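You operate a simulated robot arm through the tools that you are given. There is no shell and no other tool. Be economical: measure what you need, move in short steps, check, and stop when the job is done.

Carry out the task below with a simulated robot arm. There is one attempt and no reset: what you move stays moved.

## Task
Set the controls near the workbench under the window. At the end: the blue dial is turned to 5; the red dial is turned to 1; the yellow dial is turned to 2; the tester switch is switched on; whatever was shut is shut again. Leave all else as you found it, and nothing knocked over.

Only the result counts: the job must be done as asked and must still hold three seconds after the hand-in. Knocking over, shifting, dropping, spilling or breaking anything else fails it.

## Robot
A 7-joint arm with a two-finger parallel gripper, fixed in place. Base frame: the origin is at the foot of the arm, x ahead of it, y to its left, z up. Readings come in mm, degrees, newtons and seconds.
With the tool pointing down near the work surface it reaches from about 180 to 720 mm from the base axis. Its first joint turns from -166.0 to 166.0 degrees. Payload 1.57 kg.
The TCP is the grasp point between the finger pads, 30 mm short of the fingertips. In the tool frame z runs along the fingers and y along their closing line. Largest opening 110 mm; finger width 24, thickness 12; the body of the gripper, 48 by 112 mm, starts 78 mm behind the TCP.
Orientation is that of the tool frame in the base frame, as [roll, pitch, yaw] about the fixed x, y, z axes, in that order (R = Rz(yaw) Ry(pitch) Rx(roll)). With the fingers straight down and closing along the base's y, the tool's x points along the base's -x, its y along +y and its z along -z.

## Interface
- The arm moves only by the tool send_rows. Its argument "steps" is a list of rows, each a list of 7 numbers: the shift along the base's x, y, z in m, then the turn, a rotation vector about the base's x, y, z in degrees, then the opening in per cent of the stroke, from 0 (shut) to 100 (fully open). In form: [[tx, ty, tz, rx, ry, rz, grip], ...]. A call has 1 to 8 rows; each row shifts and turns the commanded pose from where the row before left it. Rows are played at 5 a second. More than 50 mm and 8.6 degrees between two rows, or a gripper value outside its range, and nothing of the call is played. A pose out of reach is approached as far as the arm can. The call stops where the force on the tool passes 40 N (or 10 N more than at its start, if that is more) or the arm is blocked; 0.2 s more then pass. The fingers move at their own pace (about 45 mm/s each) and stop on an object; they squeeze with about 37 N. The grip force told is the motor's: it shows also when the fingers shut on nothing. Time passes only in rows, and 0.2 s behind the last, so rows that do not move let the fingers close. The reply holds the time, the measured pose of the TCP, the force on the tool along the base axes, the opening and the grip force, in the units named above and with some noise, and new pictures: "show" is both (left out), scene, wrist or none.
- Cameras (640 x 400 px; columns grow to the right, rows downward): "scene" is fixed at [399.7, -649.2, 1705.8]; the picture's right is [0.90, 0.43, 0.00], its down [0.38, -0.78, -0.49] and it looks along [-0.21, 0.45, -0.87] (base axes); focal length 332 px, centre (320, 200). "wrist" rides on the gripper at [-36, 0, -80] in the tool frame; the picture's right is [0.00, -1.00, 0.00], its down [0.97, 0.00, -0.24] and it looks along [0.24, 0.00, 0.97] (tool axes); focal length 218 px, centre (320, 200).
- move_column(by): slides the trunk up (or, below 0, down) by that many mm; the arm rides with it, the base frame stays. It gives what a move gives, with no picture.
- probe_pixels(camera, pixels): for up to 12 pixels [column, row] of the newest picture of that camera ("zoom" is the newest enlarged one), the place [x, y, z] in the base frame of the surface seen there, good to about 2 mm. The clock stands still meanwhile.
- enlarge(camera, box): a new picture of the part [left, top, right, bottom] of that camera's present view, enlarged. The clock stands still meanwhile.
- finish_job(): hands the job in; it is judged then, once.

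Work in short steps. Measure before you move; look again where a grasp or a placing could have gone wrong, and mend it. You have 60 turns and 120 pictures in all, those below and enlarged ones among them. Open the gripper and draw the arm clear of the work before you hand the job in, unless the task says otherwise; then end with one line.

The tools are called by a JSON object that holds its "op" and its "data". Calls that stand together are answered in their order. send_rows: Moves the arm, as the interface text tells. Its arguments: {"type":"object","properties":{"steps":{"type":"array","items":{"type":"array","items":{"type":"number"}}},"show":{"type":"string","enum":["both","scene","wrist","none"]}},"required":["steps"]} The other tools are called the same way: move_column (by) slides the trunk up or down; probe_pixels (camera, pixels) gives the place of the surface under pixels of a picture; enlarge (camera, box) takes an enlarged picture of a part of a camera's view; finish_job () hands the job in.

At the start:

```text
t: 0.0
eef_pos: [241.9, -287.5, 1240.3]
ee_rot: [179.9, -0.1, 180.0]
force: [0.1, 0.5, -0.6]
gripper_width: 110.0
grasp_force: 0.0
trunk travel left (down, up): [-525.0, 65.0]
```

scene: 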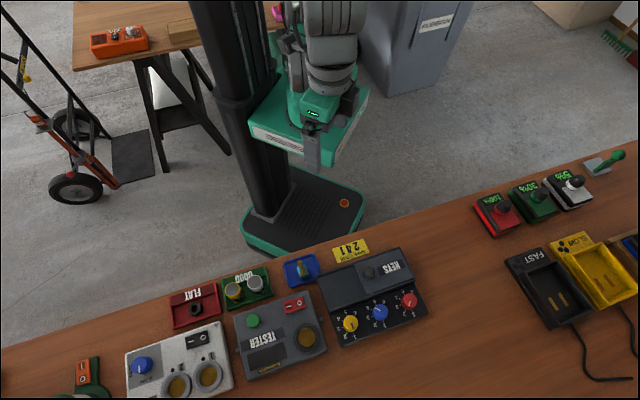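
wrist: 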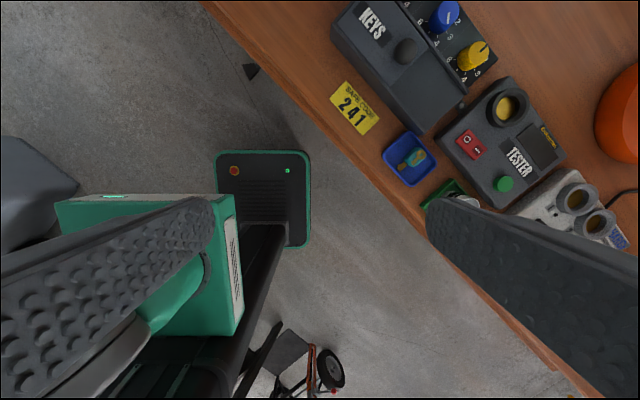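

The KEYS box with dials is at about (370,295) in the scene and the tester at (280,335). I enlarge both to read the scales.

{"op": "enlarge", "data": {"camera": "scene", "box": [310, 235, 438, 355]}}

{"op": "enlarge", "data": {"camera": "scene", "box": [120, 250, 340, 400]}}

{"op": "probe_pixels", "data": {"camera": "scene", "pixels": [[351, 322], [380, 312], [409, 299], [370, 271], [345, 290], [330, 272], [398, 252], [340, 345], [426, 315], [294, 304], [253, 321], [415, 270]]}}

```text
3.33 times, centred on (374, 295) of scene
```

zoom: 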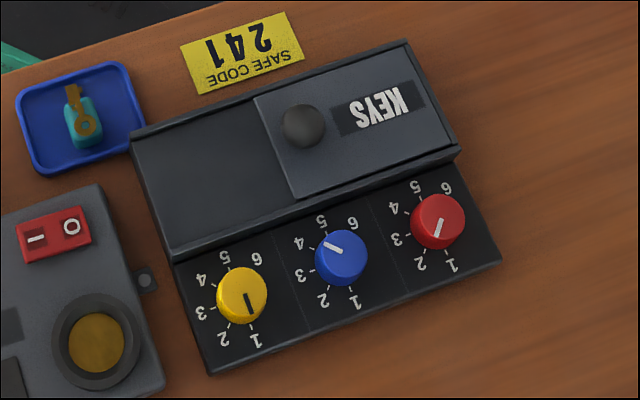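

```text
2.67 times, centred on (230, 325) of scene
```

zoom: 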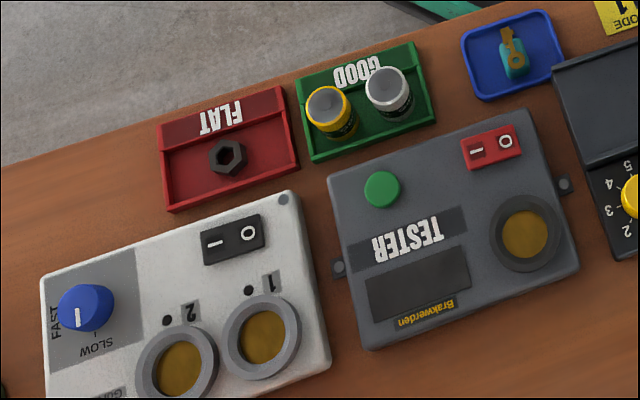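

```text
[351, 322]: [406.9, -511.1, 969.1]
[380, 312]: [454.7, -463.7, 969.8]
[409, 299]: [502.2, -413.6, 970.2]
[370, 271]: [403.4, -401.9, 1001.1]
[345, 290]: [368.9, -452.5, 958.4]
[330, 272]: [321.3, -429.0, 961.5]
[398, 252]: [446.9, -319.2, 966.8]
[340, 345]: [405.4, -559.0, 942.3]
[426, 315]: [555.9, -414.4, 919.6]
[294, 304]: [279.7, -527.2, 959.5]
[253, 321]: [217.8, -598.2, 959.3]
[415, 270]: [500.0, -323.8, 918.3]
```

The dials are on the KEYS box front at about (351,322), (380,312), (409,299). I bring the wrist camera over them, still high, to measure the scales from above.

{"op": "send_rows", "data": {"steps": [[0.032, -0.035, 0, 0, 0, 0, 100], [0.032, -0.035, 0, 0, 0, 0, 100], [0.032, -0.035, 0, 0, 0, 0, 100], [0.032, -0.035, 0, 0, 0, 0, 100], [0.032, -0.035, -0.02, 0, 0, 0, 100], [0, 0, -0.02, 0, 0, 0, 100]], "show": "both"}}

```text
refused: row 5 steps farther than a row can; nothing moved
```

I split that over more rows.

{"op": "send_rows", "data": {"steps": [[0.032, -0.035, 0, 0, 0, 0, 100], [0.032, -0.035, 0, 0, 0, 0, 100], [0.032, -0.035, 0, 0, 0, 0, 100], [0.032, -0.035, 0, 0, 0, 0, 100], [0.03, -0.035, 0, 0, 0, 0, 100], [0, 0, -0.02, 0, 0, 0, 100]], "show": "both"}}

```text
t: 1.4
eef_pos: [401.1, -463.8, 1220.5]
ee_rot: [-179.9, 0.1, 180.0]
force: [-1.1, 0.2, 0.3]
gripper_width: 110.0
grasp_force: 0.2
trunk travel left (down, up): [-525.0, 65.0]
```

scene: 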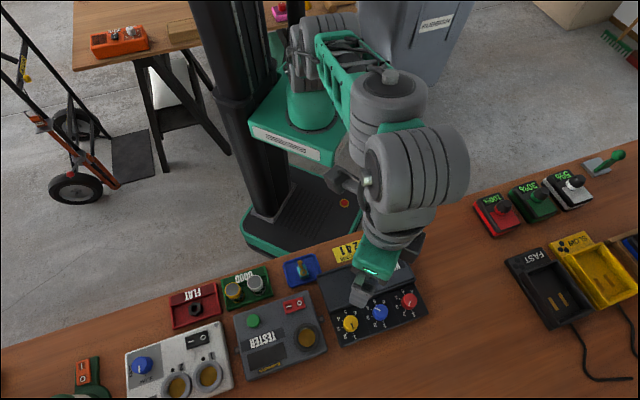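
wrist: 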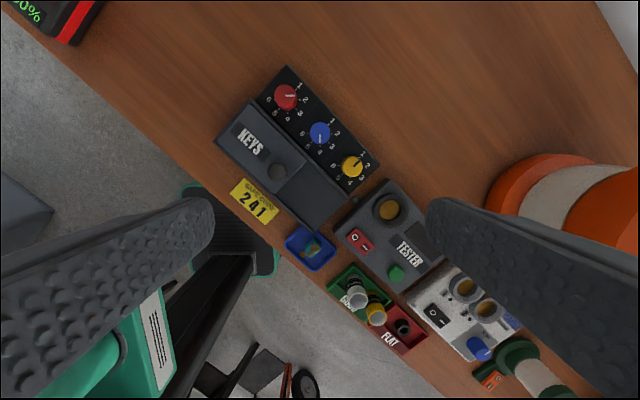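

The wrist sees the dials at (285,97), (320,132), (352,166). I enlarge and probe them.

{"op": "enlarge", "data": {"camera": "wrist", "box": [240, 60, 400, 200]}}

{"op": "probe_pixels", "data": {"camera": "wrist", "pixels": [[285, 97], [320, 132], [352, 166], [278, 85], [340, 155], [360, 240], [352, 244], [368, 236], [275, 172], [290, 145], [300, 200], [345, 220]]}}

```text
2.86 times, centred on (320, 130) of wrist
```

zoom: 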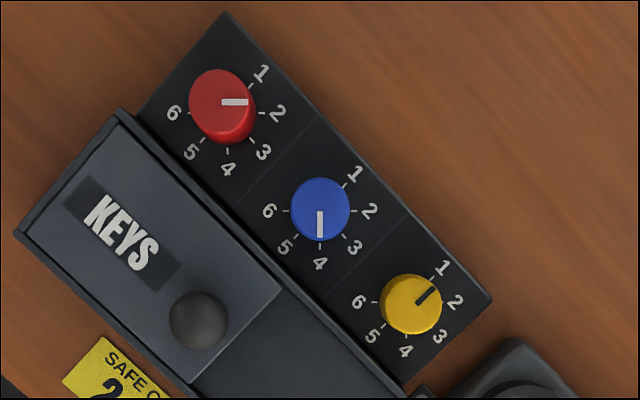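

```text
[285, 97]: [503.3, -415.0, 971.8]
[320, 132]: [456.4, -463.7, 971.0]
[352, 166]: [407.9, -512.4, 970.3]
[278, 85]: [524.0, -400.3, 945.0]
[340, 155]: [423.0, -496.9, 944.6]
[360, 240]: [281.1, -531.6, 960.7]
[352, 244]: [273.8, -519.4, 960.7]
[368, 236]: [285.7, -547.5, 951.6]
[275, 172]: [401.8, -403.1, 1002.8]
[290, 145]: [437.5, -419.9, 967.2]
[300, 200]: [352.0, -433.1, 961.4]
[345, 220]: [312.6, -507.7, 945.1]
```

Zoom (pixels of the wrist) shows yellow pointing at 1, blue at 4, red at 2, with 45° between numbers; nothing covers them. I start with yellow (408,-512): narrow the gripper, turn -22.5° about z and descend to above it.

{"op": "send_rows", "data": {"steps": [[0.007, -0.0482, 0, 0, 0, -7.5, 45], [0, 0, 0, 0, 0, -7.5, 45], [0, 0, -0.04, 0, 0, -7.5, 45], [0, 0, -0.045, 0, 0, 0, 45], [0, 0, -0.045, 0, 0, 0, 45], [0, 0, -0.045, 0, 0, 0, 45], [0, 0, -0.025, 0, 0, 0, 45]], "show": "both"}}

```text
t: 3.0
eef_pos: [400.2, -495.4, 1014.3]
ee_rot: [-180.0, 0.1, 157.5]
force: [0.5, -0.6, -0.6]
gripper_width: 49.5
grasp_force: 0.1
out of reach, approached as far as the arm can: row 1
trunk travel left (down, up): [-525.0, 65.0]
```

scene: 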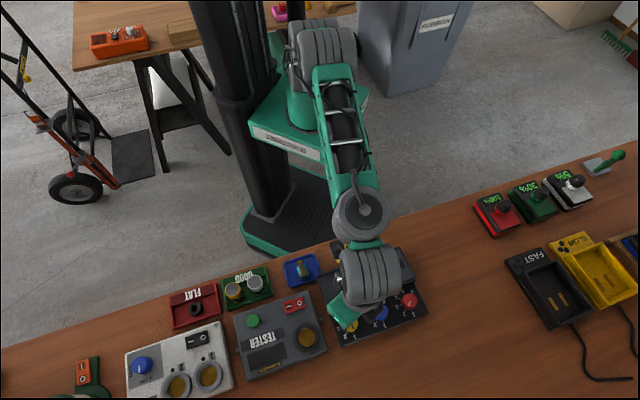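
wrist: 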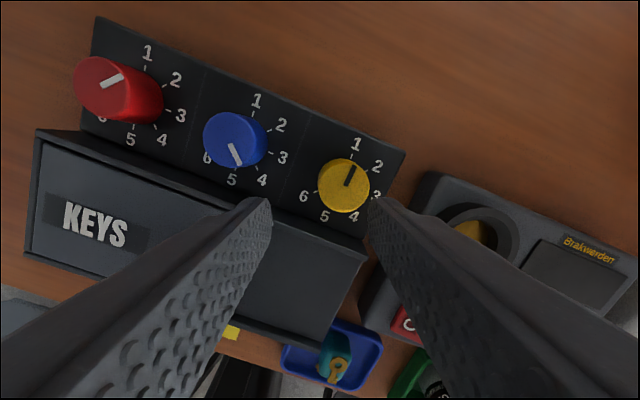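

The first shift was cut short by reach; the TCP is about (8,-17) mm off the yellow dial at wrist (344,185). I re-measure it.

{"op": "probe_pixels", "data": {"camera": "wrist", "pixels": [[344, 184], [325, 184], [363, 184], [344, 164], [344, 206], [235, 138]]}}

{"op": "send_rows", "data": {"steps": [[0.0079, -0.0168, 0, 0, 0, 0, 45], [0, 0, 0, 0, 0, 0, 45]], "show": "wrist"}}

```text
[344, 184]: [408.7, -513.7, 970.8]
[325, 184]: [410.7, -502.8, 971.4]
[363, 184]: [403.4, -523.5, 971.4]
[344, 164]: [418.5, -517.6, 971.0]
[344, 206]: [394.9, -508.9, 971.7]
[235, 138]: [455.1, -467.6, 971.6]
```

```text
t: 3.6
eef_pos: [407.9, -511.2, 1015.5]
ee_rot: [180.0, 0.0, 157.5]
force: [0.5, -0.2, 0.4]
gripper_width: 49.5
grasp_force: 0.1
trunk travel left (down, up): [-525.0, 65.0]
```

wrist: 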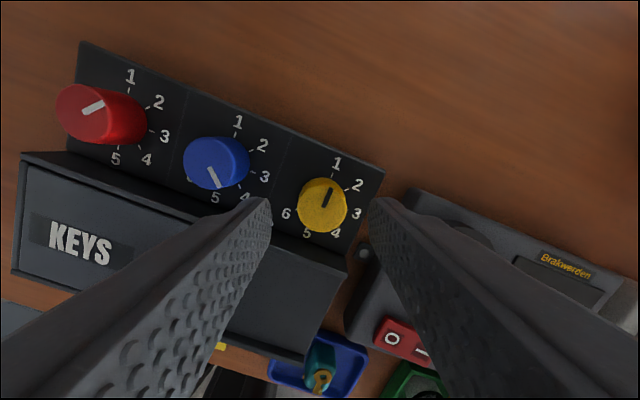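

Centred: the dial is at column 321. I lower to TCP z≈981 and then close.

{"op": "send_rows", "data": {"steps": [[0, -0.002, -0.017, 0, 0, 0, 45], [0, 0, -0.017, 0, 0, 0, 45], [0, 0, 0, 0, 0, 0, 30], [0, 0, 0, 0, 0, 0, 10], [0, 0, 0, 0, 0, 0, 0], [0, 0, 0, 0, 0, 0, 0]], "show": "wrist"}}

```text
t: 5.0
eef_pos: [407.9, -512.4, 981.9]
ee_rot: [-180.0, 0.0, 157.5]
force: [0.2, -4.2, -0.2]
gripper_width: 31.1
grasp_force: 39.6
trunk travel left (down, up): [-525.0, 65.0]
```

wrist: 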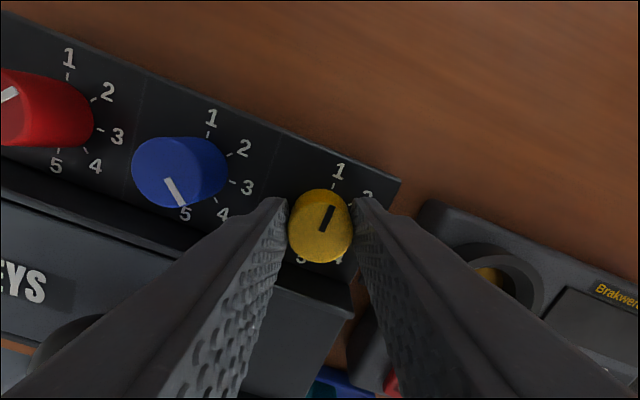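

Gripped at 31 mm. I turn -45° (clockwise seen from above, 1→2).

{"op": "send_rows", "data": {"steps": [[0, 0, 0, 0, 0, -7.5, 0], [0, 0, 0, 0, 0, -7.5, 0], [0, 0, 0, 0, 0, -7.5, 0], [0, 0, 0, 0, 0, -7.5, 0], [0, 0, 0, 0, 0, -7.5, 0], [0, 0, 0, 0, 0, -7.5, 0], [0, 0, 0, 0, 0, 0, 0]], "show": "wrist"}}

```text
t: 6.6
eef_pos: [407.5, -513.8, 981.0]
ee_rot: [179.9, 0.2, 112.4]
force: [-13.1, -26.1, 11.7]
gripper_width: 31.3
grasp_force: 39.3
trunk travel left (down, up): [-525.0, 65.0]
```

wrist: 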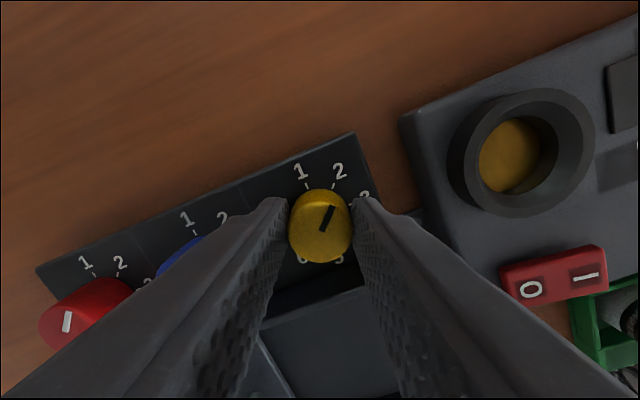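

The yellow pointer now lines up with 2. I open a bit and rise.

{"op": "send_rows", "data": {"steps": [[0, 0, 0, 0, 0, 0, 45], [0, 0, 0, 0, 0, 0, 45], [0, 0, 0, 0, 0, 0, 45], [0, 0, 0.02, 0, 0, 0, 45], [0, 0, 0.03, 0, 0, 0, 45]], "show": "wrist"}}

```text
t: 7.8
eef_pos: [410.5, -511.2, 1030.2]
ee_rot: [-180.0, 0.1, 112.7]
force: [-0.3, 0.2, -0.4]
gripper_width: 49.6
grasp_force: 0.0
trunk travel left (down, up): [-525.0, 65.0]
```

wrist: 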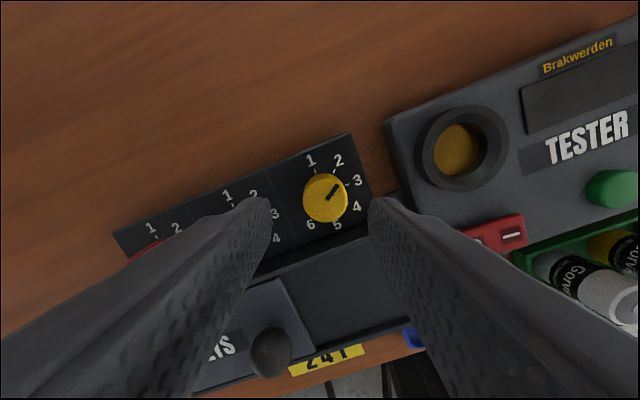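

The pointer at (333,190) needs a closer look.

{"op": "enlarge", "data": {"camera": "wrist", "box": [280, 140, 380, 240]}}

```text
4.00 times, centred on (330, 190) of wrist
```

zoom: 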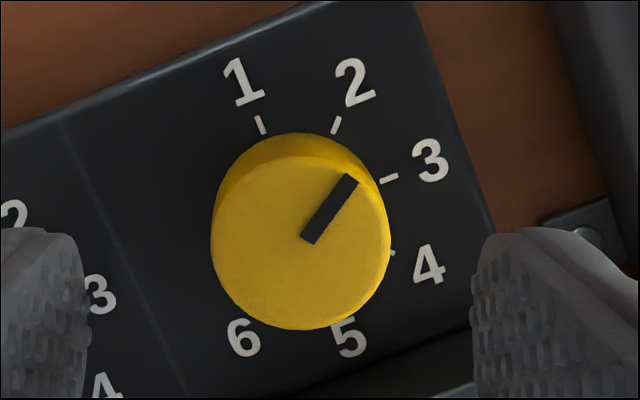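

The pointer appears past 2 by ~13°, dragged as the fingers opened. I measure it in the base frame.

{"op": "probe_pixels", "data": {"camera": "zoom", "pixels": [[308, 240], [351, 179], [262, 125], [336, 125], [389, 179], [301, 242], [212, 240], [389, 240], [301, 160], [301, 325]]}}

```text
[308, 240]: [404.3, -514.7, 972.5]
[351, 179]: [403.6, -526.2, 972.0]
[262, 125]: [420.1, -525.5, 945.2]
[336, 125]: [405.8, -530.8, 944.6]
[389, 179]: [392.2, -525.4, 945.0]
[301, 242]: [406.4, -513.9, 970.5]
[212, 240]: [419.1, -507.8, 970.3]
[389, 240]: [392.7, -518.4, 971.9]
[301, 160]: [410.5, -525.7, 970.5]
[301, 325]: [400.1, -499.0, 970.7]
```

Row-by-row mapping puts the pointer about 12° beyond 2; the arm sat ~4 mm off the dial centre (406.3,-513.5), which caused the drag. I recentre, regrip and turn back +12°.

{"op": "send_rows", "data": {"steps": [[-0.004, -0.0023, 0, 0, 0, 0, 45], [0, 0, -0.024, 0, 0, 0, 45], [0, 0, -0.024, 0, 0, 0, 45], [0, 0, 0, 0, 0, 0, 35]], "show": "wrist"}}

```text
t: 8.8
eef_pos: [405.0, -512.1, 981.7]
ee_rot: [-180.0, 0.0, 112.5]
force: [-0.9, 1.8, -1.4]
gripper_width: 38.2
grasp_force: 0.0
trunk travel left (down, up): [-525.0, 65.0]
```

wrist: 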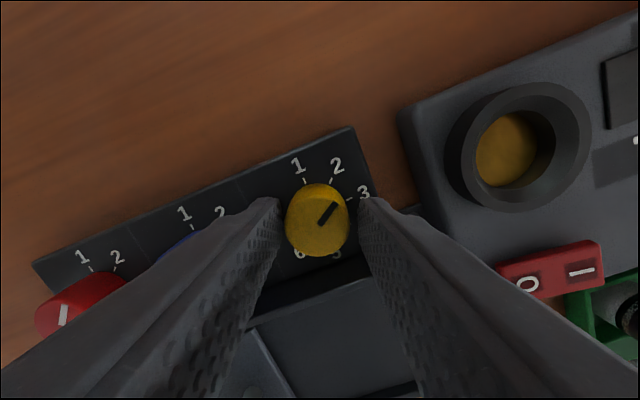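

The dial sits slightly left of the gap's centre; I shift 1 mm, close, and turn +12°.

{"op": "send_rows", "data": {"steps": [[0.001, 0.0005, 0, 0, 0, 0, 25], [0, 0, 0, 0, 0, 0, 0], [0, 0, 0, 0, 0, 0, 0], [0, 0, 0, 0, 0, 6, 0], [0, 0, 0, 0, 0, 6, 0], [0, 0, 0, 0, 0, 0, 0]], "show": "wrist"}}

```text
t: 10.2
eef_pos: [406.3, -511.0, 981.2]
ee_rot: [180.0, 0.0, 124.7]
force: [6.0, 6.2, 1.4]
gripper_width: 30.6
grasp_force: 39.7
trunk travel left (down, up): [-525.0, 65.0]
```

wrist: 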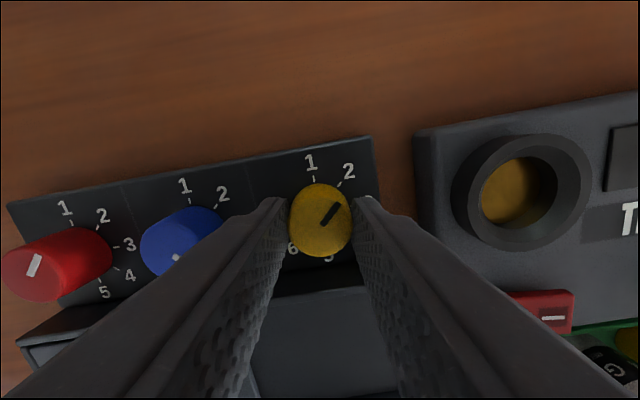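

I release and rise to check.

{"op": "send_rows", "data": {"steps": [[0, 0, 0, 0, 0, 0, 20], [0, 0, 0, 0, 0, 0, 45], [0, 0, 0, 0, 0, 0, 45], [0, 0, 0.03, 0, 0, 0, 45], [0, 0, 0.03, 0, 0, 0, 45]], "show": "none"}}

{"op": "enlarge", "data": {"camera": "wrist", "box": [210, 120, 410, 245]}}

```text
t: 11.4
eef_pos: [406.9, -513.9, 1042.3]
ee_rot: [-180.0, 0.1, 124.5]
force: [0.1, 0.4, -0.5]
gripper_width: 49.4
grasp_force: 0.1
trunk travel left (down, up): [-525.0, 65.0]
```

```text
3.20 times, centred on (310, 182) of wrist
```

zoom: 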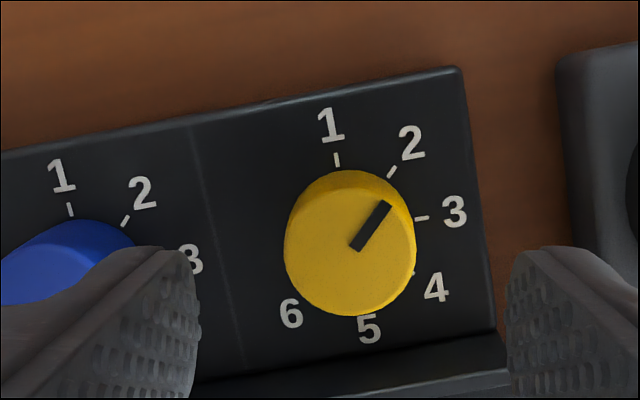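

Yellow's pointer is at 54° in the picture, right where 2 should be (55°). Next is blue: move over to about (455,-465) with yaw 157.5°.

{"op": "send_rows", "data": {"steps": [[0.016, 0.0163, 0, 0, 0, 8.25, 45], [0.016, 0.0163, 0, 0, 0, 8.25, 45], [0.016, 0.0163, 0, 0, 0, 8.25, 45], [0, 0, 0, 0, 0, 8.25, 45], [0, 0, -0.02, 0, 0, 0, 45], [0, 0, 0, 0, 0, 0, 45]], "show": "wrist"}}

```text
t: 12.8
eef_pos: [453.4, -463.6, 1021.2]
ee_rot: [179.9, 0.1, 157.6]
force: [-1.0, 0.0, -0.1]
gripper_width: 49.4
grasp_force: 0.0
trunk travel left (down, up): [-525.0, 65.0]
```

wrist: 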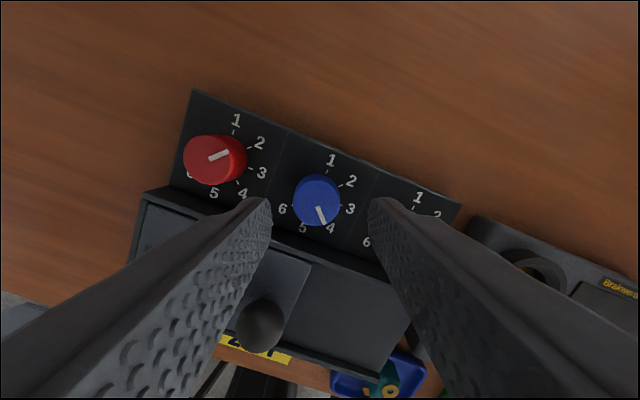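

{"op": "probe_pixels", "data": {"camera": "wrist", "pixels": [[317, 199], [300, 199], [334, 199], [317, 183], [317, 216], [212, 159], [200, 159], [226, 159]]}}

{"op": "enlarge", "data": {"camera": "wrist", "box": [260, 140, 376, 250]}}

```text
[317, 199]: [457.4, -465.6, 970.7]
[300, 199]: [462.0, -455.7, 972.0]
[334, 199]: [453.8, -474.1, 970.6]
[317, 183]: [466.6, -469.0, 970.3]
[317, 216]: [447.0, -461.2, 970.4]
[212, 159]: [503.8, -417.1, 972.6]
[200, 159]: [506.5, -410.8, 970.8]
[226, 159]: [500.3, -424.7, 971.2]
```

```text
3.64 times, centred on (318, 195) of wrist
```

zoom: 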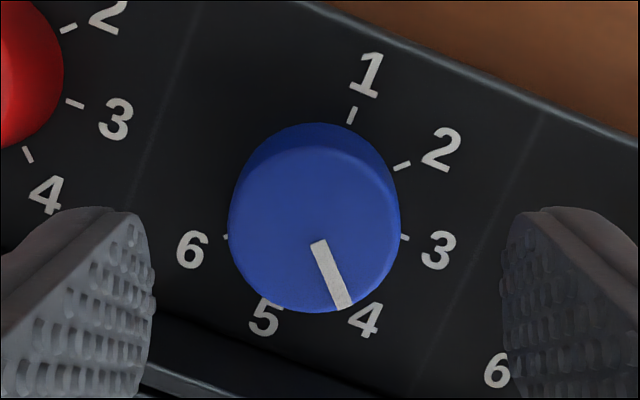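

Cap centre is about (455.5,-465). I shift slightly, descend and narrow the fingers to check centring.

{"op": "send_rows", "data": {"steps": [[0.0025, -0.0002, 0, 0, 0, 0, 45], [0, 0, -0.02, 0, 0, 0, 45], [0, 0, -0.02, 0, 0, 0, 40], [0, 0, 0, 0, 0, 0, 34], [0, 0, 0, 0, 0, 0, 34]], "show": "wrist"}}

```text
t: 14.0
eef_pos: [455.6, -462.8, 980.1]
ee_rot: [-179.9, 0.0, 157.6]
force: [0.6, 0.2, 0.1]
gripper_width: 37.5
grasp_force: 0.1
trunk travel left (down, up): [-525.0, 65.0]
```

wrist: 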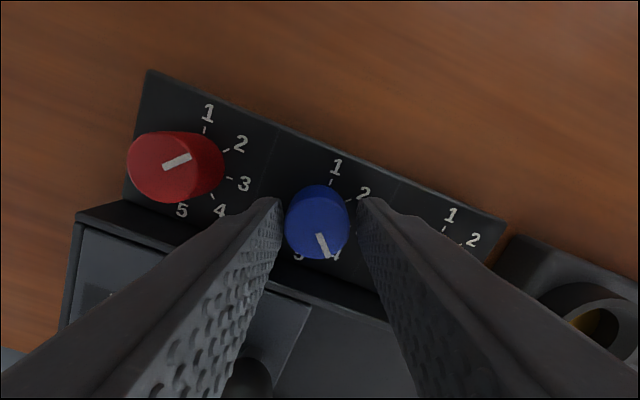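

Nearly centred (dial 285–349, gap 282–357). I shift 1 mm, close, and turn -45° (4→5).

{"op": "send_rows", "data": {"steps": [[0.0004, 0.0009, 0, 0, 0, 0, 20], [0, 0, 0, 0, 0, 0, 0], [0, 0, 0, 0, 0, -7.5, 0], [0, 0, 0, 0, 0, -7.5, 0], [0, 0, 0, 0, 0, -7.5, 0], [0, 0, 0, 0, 0, -7.5, 0], [0, 0, 0, 0, 0, -7.5, 0], [0, 0, 0, 0, 0, -7.5, 0]], "show": "wrist"}}

```text
t: 15.8
eef_pos: [456.0, -462.7, 981.0]
ee_rot: [-179.9, -0.1, 112.4]
force: [1.2, 6.1, -5.4]
gripper_width: 31.0
grasp_force: 39.7
trunk travel left (down, up): [-525.0, 65.0]
```

wrist: 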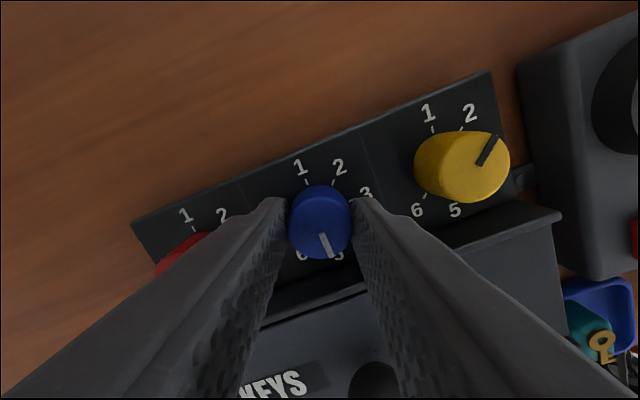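

Forces are low. Release, rise and check blue.

{"op": "send_rows", "data": {"steps": [[0, 0, 0, 0, 0, 0, 20], [0, 0, 0, 0, 0, 0, 45], [0, 0, 0, 0, 0, 0, 45], [0, 0, 0.03, 0, 0, 0, 45], [0, 0, 0.03, 0, 0, 0, 45]], "show": "none"}}

{"op": "enlarge", "data": {"camera": "wrist", "box": [220, 120, 420, 245]}}

```text
t: 17.0
eef_pos: [459.3, -462.8, 1042.4]
ee_rot: [179.9, 0.0, 112.6]
force: [-0.3, -0.3, -0.2]
gripper_width: 49.5
grasp_force: 0.0
trunk travel left (down, up): [-525.0, 65.0]
```

```text
3.20 times, centred on (320, 182) of wrist
```

zoom: 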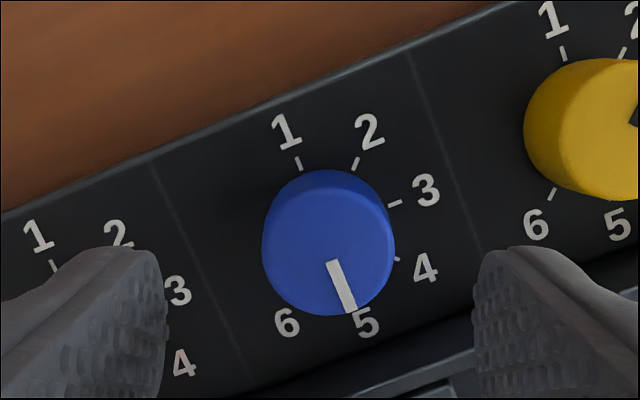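

Blue points at 5. Red next: the present yaw (112.5°) suits a +45° turn; I move over to about (503,-416).

{"op": "send_rows", "data": {"steps": [[0.022, 0.0235, 0, 0, 0, 0, 45], [0.022, 0.0235, 0, 0, 0, 0, 45], [0, 0, -0.02, 0, 0, 0, 45], [0, 0, 0, 0, 0, 0, 45]], "show": "wrist"}}

```text
t: 18.0
eef_pos: [500.3, -417.2, 1022.2]
ee_rot: [-180.0, 0.0, 112.5]
force: [0.5, 0.2, 0.5]
gripper_width: 49.5
grasp_force: 0.2
trunk travel left (down, up): [-525.0, 65.0]
```

wrist: 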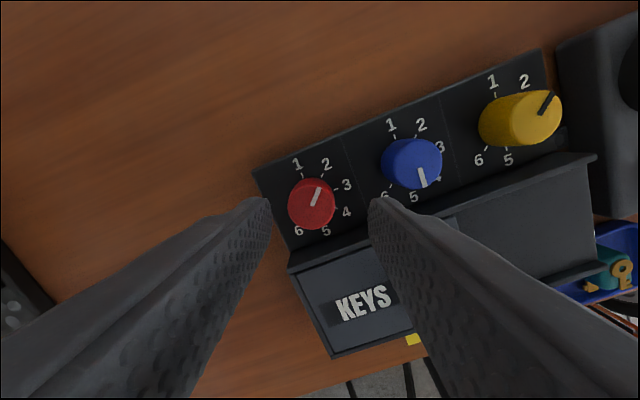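

Red is at (312,203), about 5 mm left of centre. I shift (5,0) mm, descend and narrow.

{"op": "send_rows", "data": {"steps": [[0.005, 0.0003, 0, 0, 0, 0, 45], [0, 0, -0.02, 0, 0, 0, 45], [0, 0, -0.02, 0, 0, 0, 40], [0, 0, 0, 0, 0, 0, 34], [0, 0, 0, 0, 0, 0, 34]], "show": "wrist"}}

```text
t: 19.2
eef_pos: [505.1, -416.6, 982.6]
ee_rot: [-180.0, 0.0, 112.6]
force: [0.1, 0.1, -0.9]
gripper_width: 37.3
grasp_force: 0.0
trunk travel left (down, up): [-525.0, 65.0]
```

wrist: 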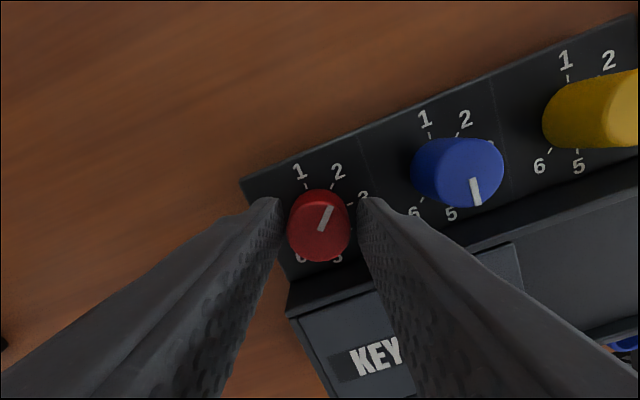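

Well centred. Close and turn +45° (2→1).

{"op": "send_rows", "data": {"steps": [[0, 0, 0, 0, 0, 0, 0], [0, 0, 0, 0, 0, 0, 0], [0, 0, 0, 0, 0, 7.5, 0], [0, 0, 0, 0, 0, 7.5, 0], [0, 0, 0, 0, 0, 7.5, 0], [0, 0, 0, 0, 0, 7.5, 0], [0, 0, 0, 0, 0, 7.5, 0], [0, 0, 0, 0, 0, 7.5, 0]], "show": "wrist"}}

```text
t: 21.0
eef_pos: [507.8, -414.2, 983.6]
ee_rot: [-179.9, 0.1, 157.8]
force: [23.6, 20.1, 5.5]
gripper_width: 30.8
grasp_force: 40.0
trunk travel left (down, up): [-525.0, 65.0]
```

wrist: 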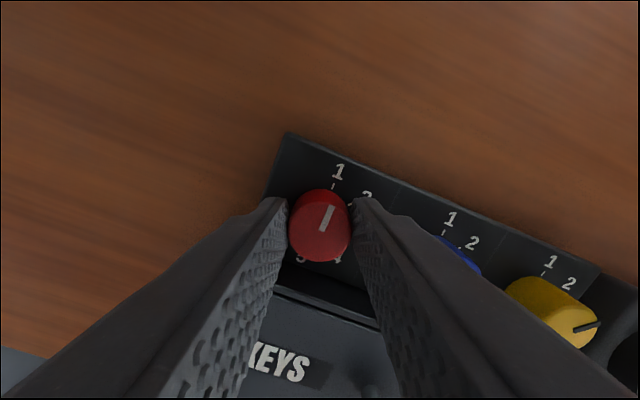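

There is a side force of (24,20) N; I shift the command ~2.4 mm with it to relieve it before opening.

{"op": "send_rows", "data": {"steps": [[0.0012, 0.001, 0, 0, 0, 0, 0], [0.0012, 0.001, 0, 0, 0, 0, 0]], "show": "none"}}

```text
t: 21.6
eef_pos: [506.8, -414.2, 983.1]
ee_rot: [-179.8, -0.1, 157.4]
force: [13.9, 15.2, 8.1]
gripper_width: 30.8
grasp_force: 40.0
trunk travel left (down, up): [-525.0, 65.0]
```

{"op": "send_rows", "data": {"steps": [[0.0013, 0.0015, 0, 0, 0, 0, 0], [0.0013, 0.0015, 0, 0, 0, 0, 0]], "show": "none"}}

```text
t: 22.2
eef_pos: [508.8, -414.5, 982.5]
ee_rot: [180.0, 0.0, 157.2]
force: [-1.5, -6.1, 7.1]
gripper_width: 30.4
grasp_force: 39.7
trunk travel left (down, up): [-525.0, 65.0]
```

Force is nearly nulled; I release, rise and check red.

{"op": "send_rows", "data": {"steps": [[0, 0, 0, 0, 0, 0, 20], [0, 0, 0, 0, 0, 0, 45], [0, 0, 0, 0, 0, 0, 45], [0, 0, 0.03, 0, 0, 0, 45], [0, 0, 0.03, 0, 0, 0, 45]], "show": "none"}}

{"op": "enlarge", "data": {"camera": "wrist", "box": [220, 120, 420, 245]}}

```text
t: 23.4
eef_pos: [511.0, -412.0, 1043.3]
ee_rot: [180.0, 0.0, 157.6]
force: [0.3, 0.0, 0.3]
gripper_width: 49.4
grasp_force: 0.1
trunk travel left (down, up): [-525.0, 65.0]
```

```text
3.20 times, centred on (320, 182) of wrist
```

zoom: 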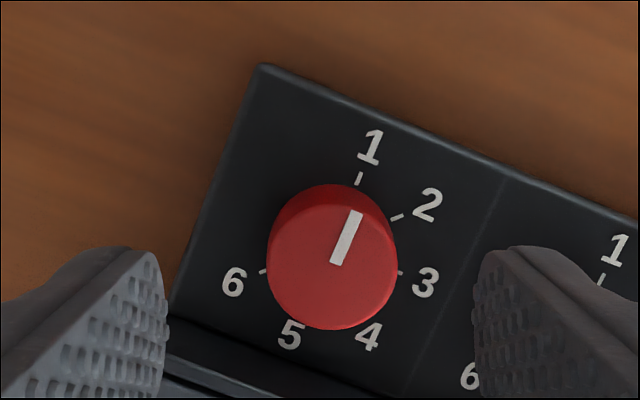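

Red points at 1. Now I rise and move to the tester switch near (280,-529), looking first.

{"op": "send_rows", "data": {"steps": [[0, 0, 0.045, 0, 0, 0, 45], [-0.0385, -0.0197, 0.01, 0, 0, 0, 45], [-0.0385, -0.0197, 0, 0, 0, 0, 30], [-0.0385, -0.0197, 0, 0, 0, 0, 10], [-0.0385, -0.0197, 0, 0, 0, 0, 0], [-0.0385, -0.0197, 0, 0, 0, 0, 0], [-0.0385, -0.0197, 0, 0, 0, 0, 0], [0, 0, 0, 0, 0, 0, 0]], "show": "wrist"}}

{"op": "enlarge", "data": {"camera": "wrist", "box": [240, 120, 400, 220]}}

```text
t: 25.2
eef_pos: [279.1, -530.0, 1097.5]
ee_rot: [180.0, 0.0, 157.6]
force: [0.2, -0.1, 0.9]
gripper_width: 0.0
grasp_force: 20.8
trunk travel left (down, up): [-525.0, 65.0]
```

wrist: 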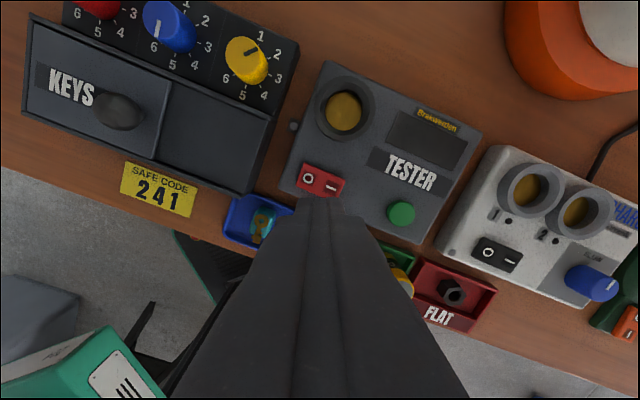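

```text
4.00 times, centred on (320, 170) of wrist
```

zoom: 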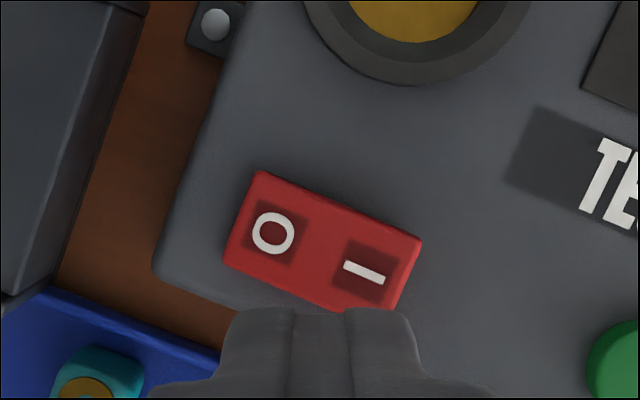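

I probe the heights of the O and I sides.

{"op": "probe_pixels", "data": {"camera": "zoom", "pixels": [[258, 180], [235, 250], [248, 215], [290, 250], [310, 235], [335, 250], [355, 285], [385, 280], [410, 245], [390, 300], [470, 250], [200, 200]]}}

{"op": "enlarge", "data": {"camera": "scene", "box": [270, 285, 320, 320]}}

```text
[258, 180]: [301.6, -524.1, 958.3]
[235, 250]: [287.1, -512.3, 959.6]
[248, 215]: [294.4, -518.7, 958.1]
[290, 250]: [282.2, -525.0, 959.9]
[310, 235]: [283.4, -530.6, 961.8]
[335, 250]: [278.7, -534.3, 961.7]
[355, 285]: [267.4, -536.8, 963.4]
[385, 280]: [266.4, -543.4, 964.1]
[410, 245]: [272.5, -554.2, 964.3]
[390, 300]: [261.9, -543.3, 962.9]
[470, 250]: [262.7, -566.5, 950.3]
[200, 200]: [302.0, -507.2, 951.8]
```

```text
11.43 times, centred on (295, 302) of scene
```

zoom: 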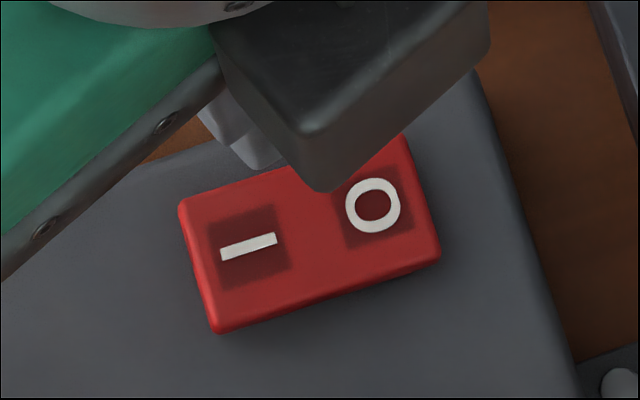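

The I side is raised (964 vs 958), so it's off. I align the closed fingers to the rocker and descend to 4–5 mm above the I half at (270.5,-544).

{"op": "send_rows", "data": {"steps": [[-0.0086, -0.014, 0, 0, 0, -7, 0], [0, 0, 0, 0, 0, -7, 0], [0, 0, -0.035, 0, 0, -7, 0], [0, 0, -0.035, 0, 0, 0, 0], [0, 0, -0.025, 0, 0, 0, 0], [0, 0, 0, 0, 0, 0, 0]], "show": "both"}}

```text
t: 26.6
eef_pos: [272.0, -543.9, 1001.9]
ee_rot: [-179.9, 0.0, 136.4]
force: [-0.3, 0.1, 0.1]
gripper_width: 0.2
grasp_force: 21.2
trunk travel left (down, up): [-525.0, 65.0]
```

scene: 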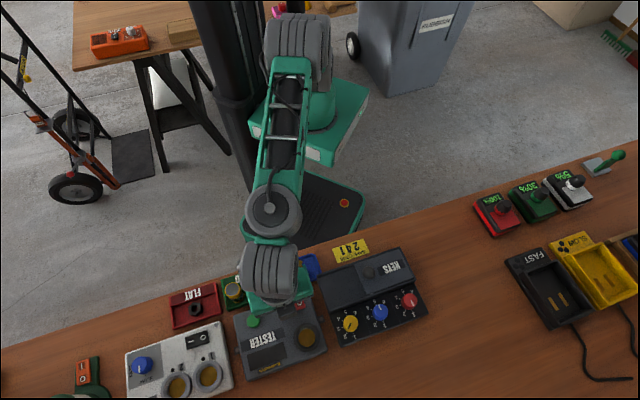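
wrist: 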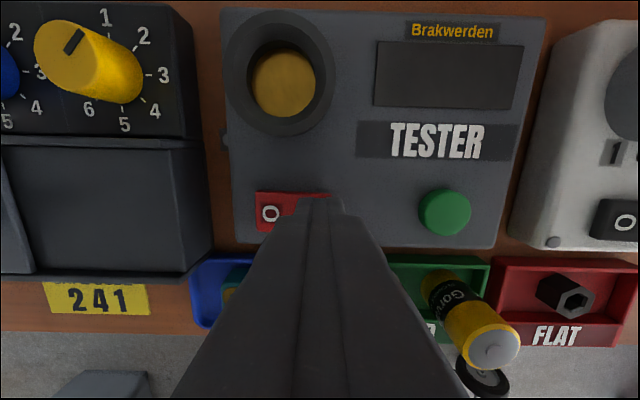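

The fingers cover the I half, O visible at (270,212). I press down in small steps.

{"op": "send_rows", "data": {"steps": [[0, 0, -0.004, 0, 0, 0, 0], [0, 0, -0.003, 0, 0, 0, 0], [0, 0, -0.003, 0, 0, 0, 0], [0, 0, -0.002, 0, 0, 0, 0], [0, 0, -0.002, 0, 0, 0, 0]], "show": "wrist"}}

```text
t: 27.8
eef_pos: [271.0, -544.1, 990.2]
ee_rot: [-179.9, 0.1, 136.6]
force: [0.7, -3.2, 7.1]
gripper_width: 0.0
grasp_force: 21.4
trunk travel left (down, up): [-525.0, 65.0]
```

wrist: 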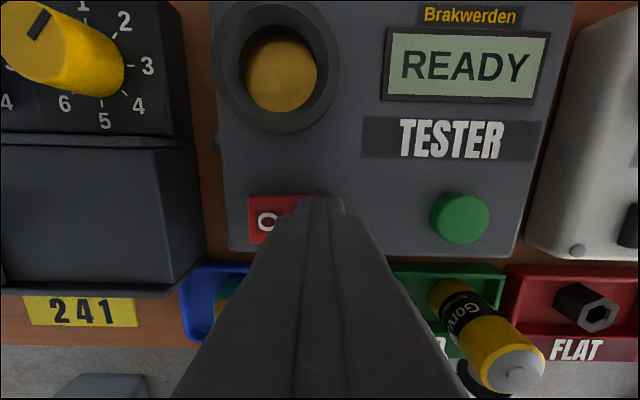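

The display says READY; the switch is on. I press 1 mm more is not needed — I rise clear and retreat, then check everything.

{"op": "send_rows", "data": {"steps": [[0, 0, 0.03, 0, 0, 0, 0], [0, 0, 0.045, 0, 0, 0, 0], [0, 0, 0.045, 0, 0, 0, 0], [0, 0, 0.045, 0, 0, 0, 20], [-0.01, 0.045, 0.01, 0, 0, 0, 50], [-0.01, 0.045, 0, 0, 0, 0, 80], [-0.01, 0.045, 0, 0, 0, 0, 100], [0, 0.045, 0, 0, 0, 0, 100]], "show": "both"}}

{"op": "enlarge", "data": {"camera": "scene", "box": [220, 240, 440, 380]}}

```text
t: 29.6
eef_pos: [239.1, -361.7, 1161.1]
ee_rot: [-180.0, 0.0, 136.6]
force: [-0.3, -0.4, 0.0]
gripper_width: 98.2
grasp_force: 0.1
trunk travel left (down, up): [-525.0, 65.0]
```

scene: 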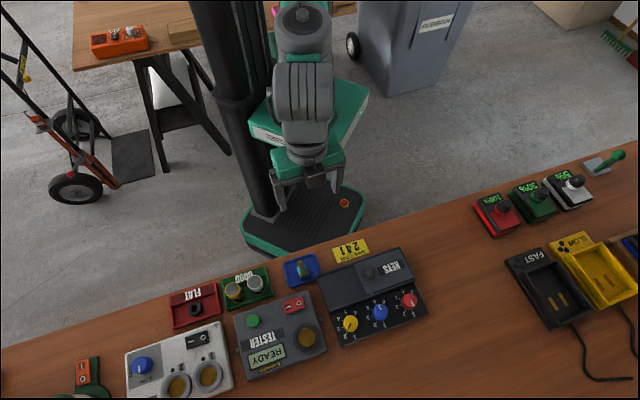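
wrist: 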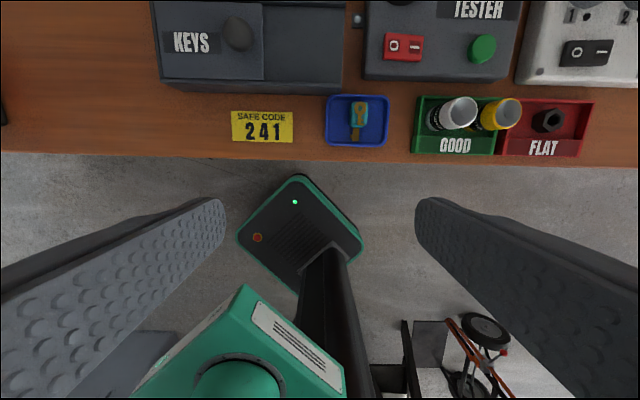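

```text
2.86 times, centred on (330, 310) of scene
```

zoom: 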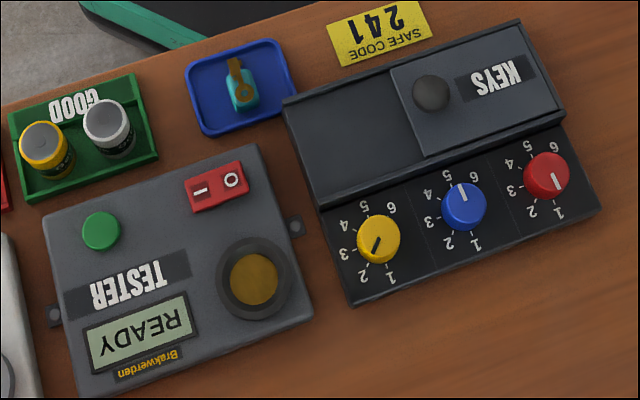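

Yellow points at 2, blue at 5, red at 1. The tester reads READY, and the KEYS lid and everything else are where they were. The arm is clear, so I hand in.

{"op": "finish_job", "data": {}}

```text
The job is handed in.
```

The job is handed in: blue is at 5, red at 1 and yellow at 2, and the tester is switched on and reads READY. I opened nothing, and in the final pictures nothing else had moved.
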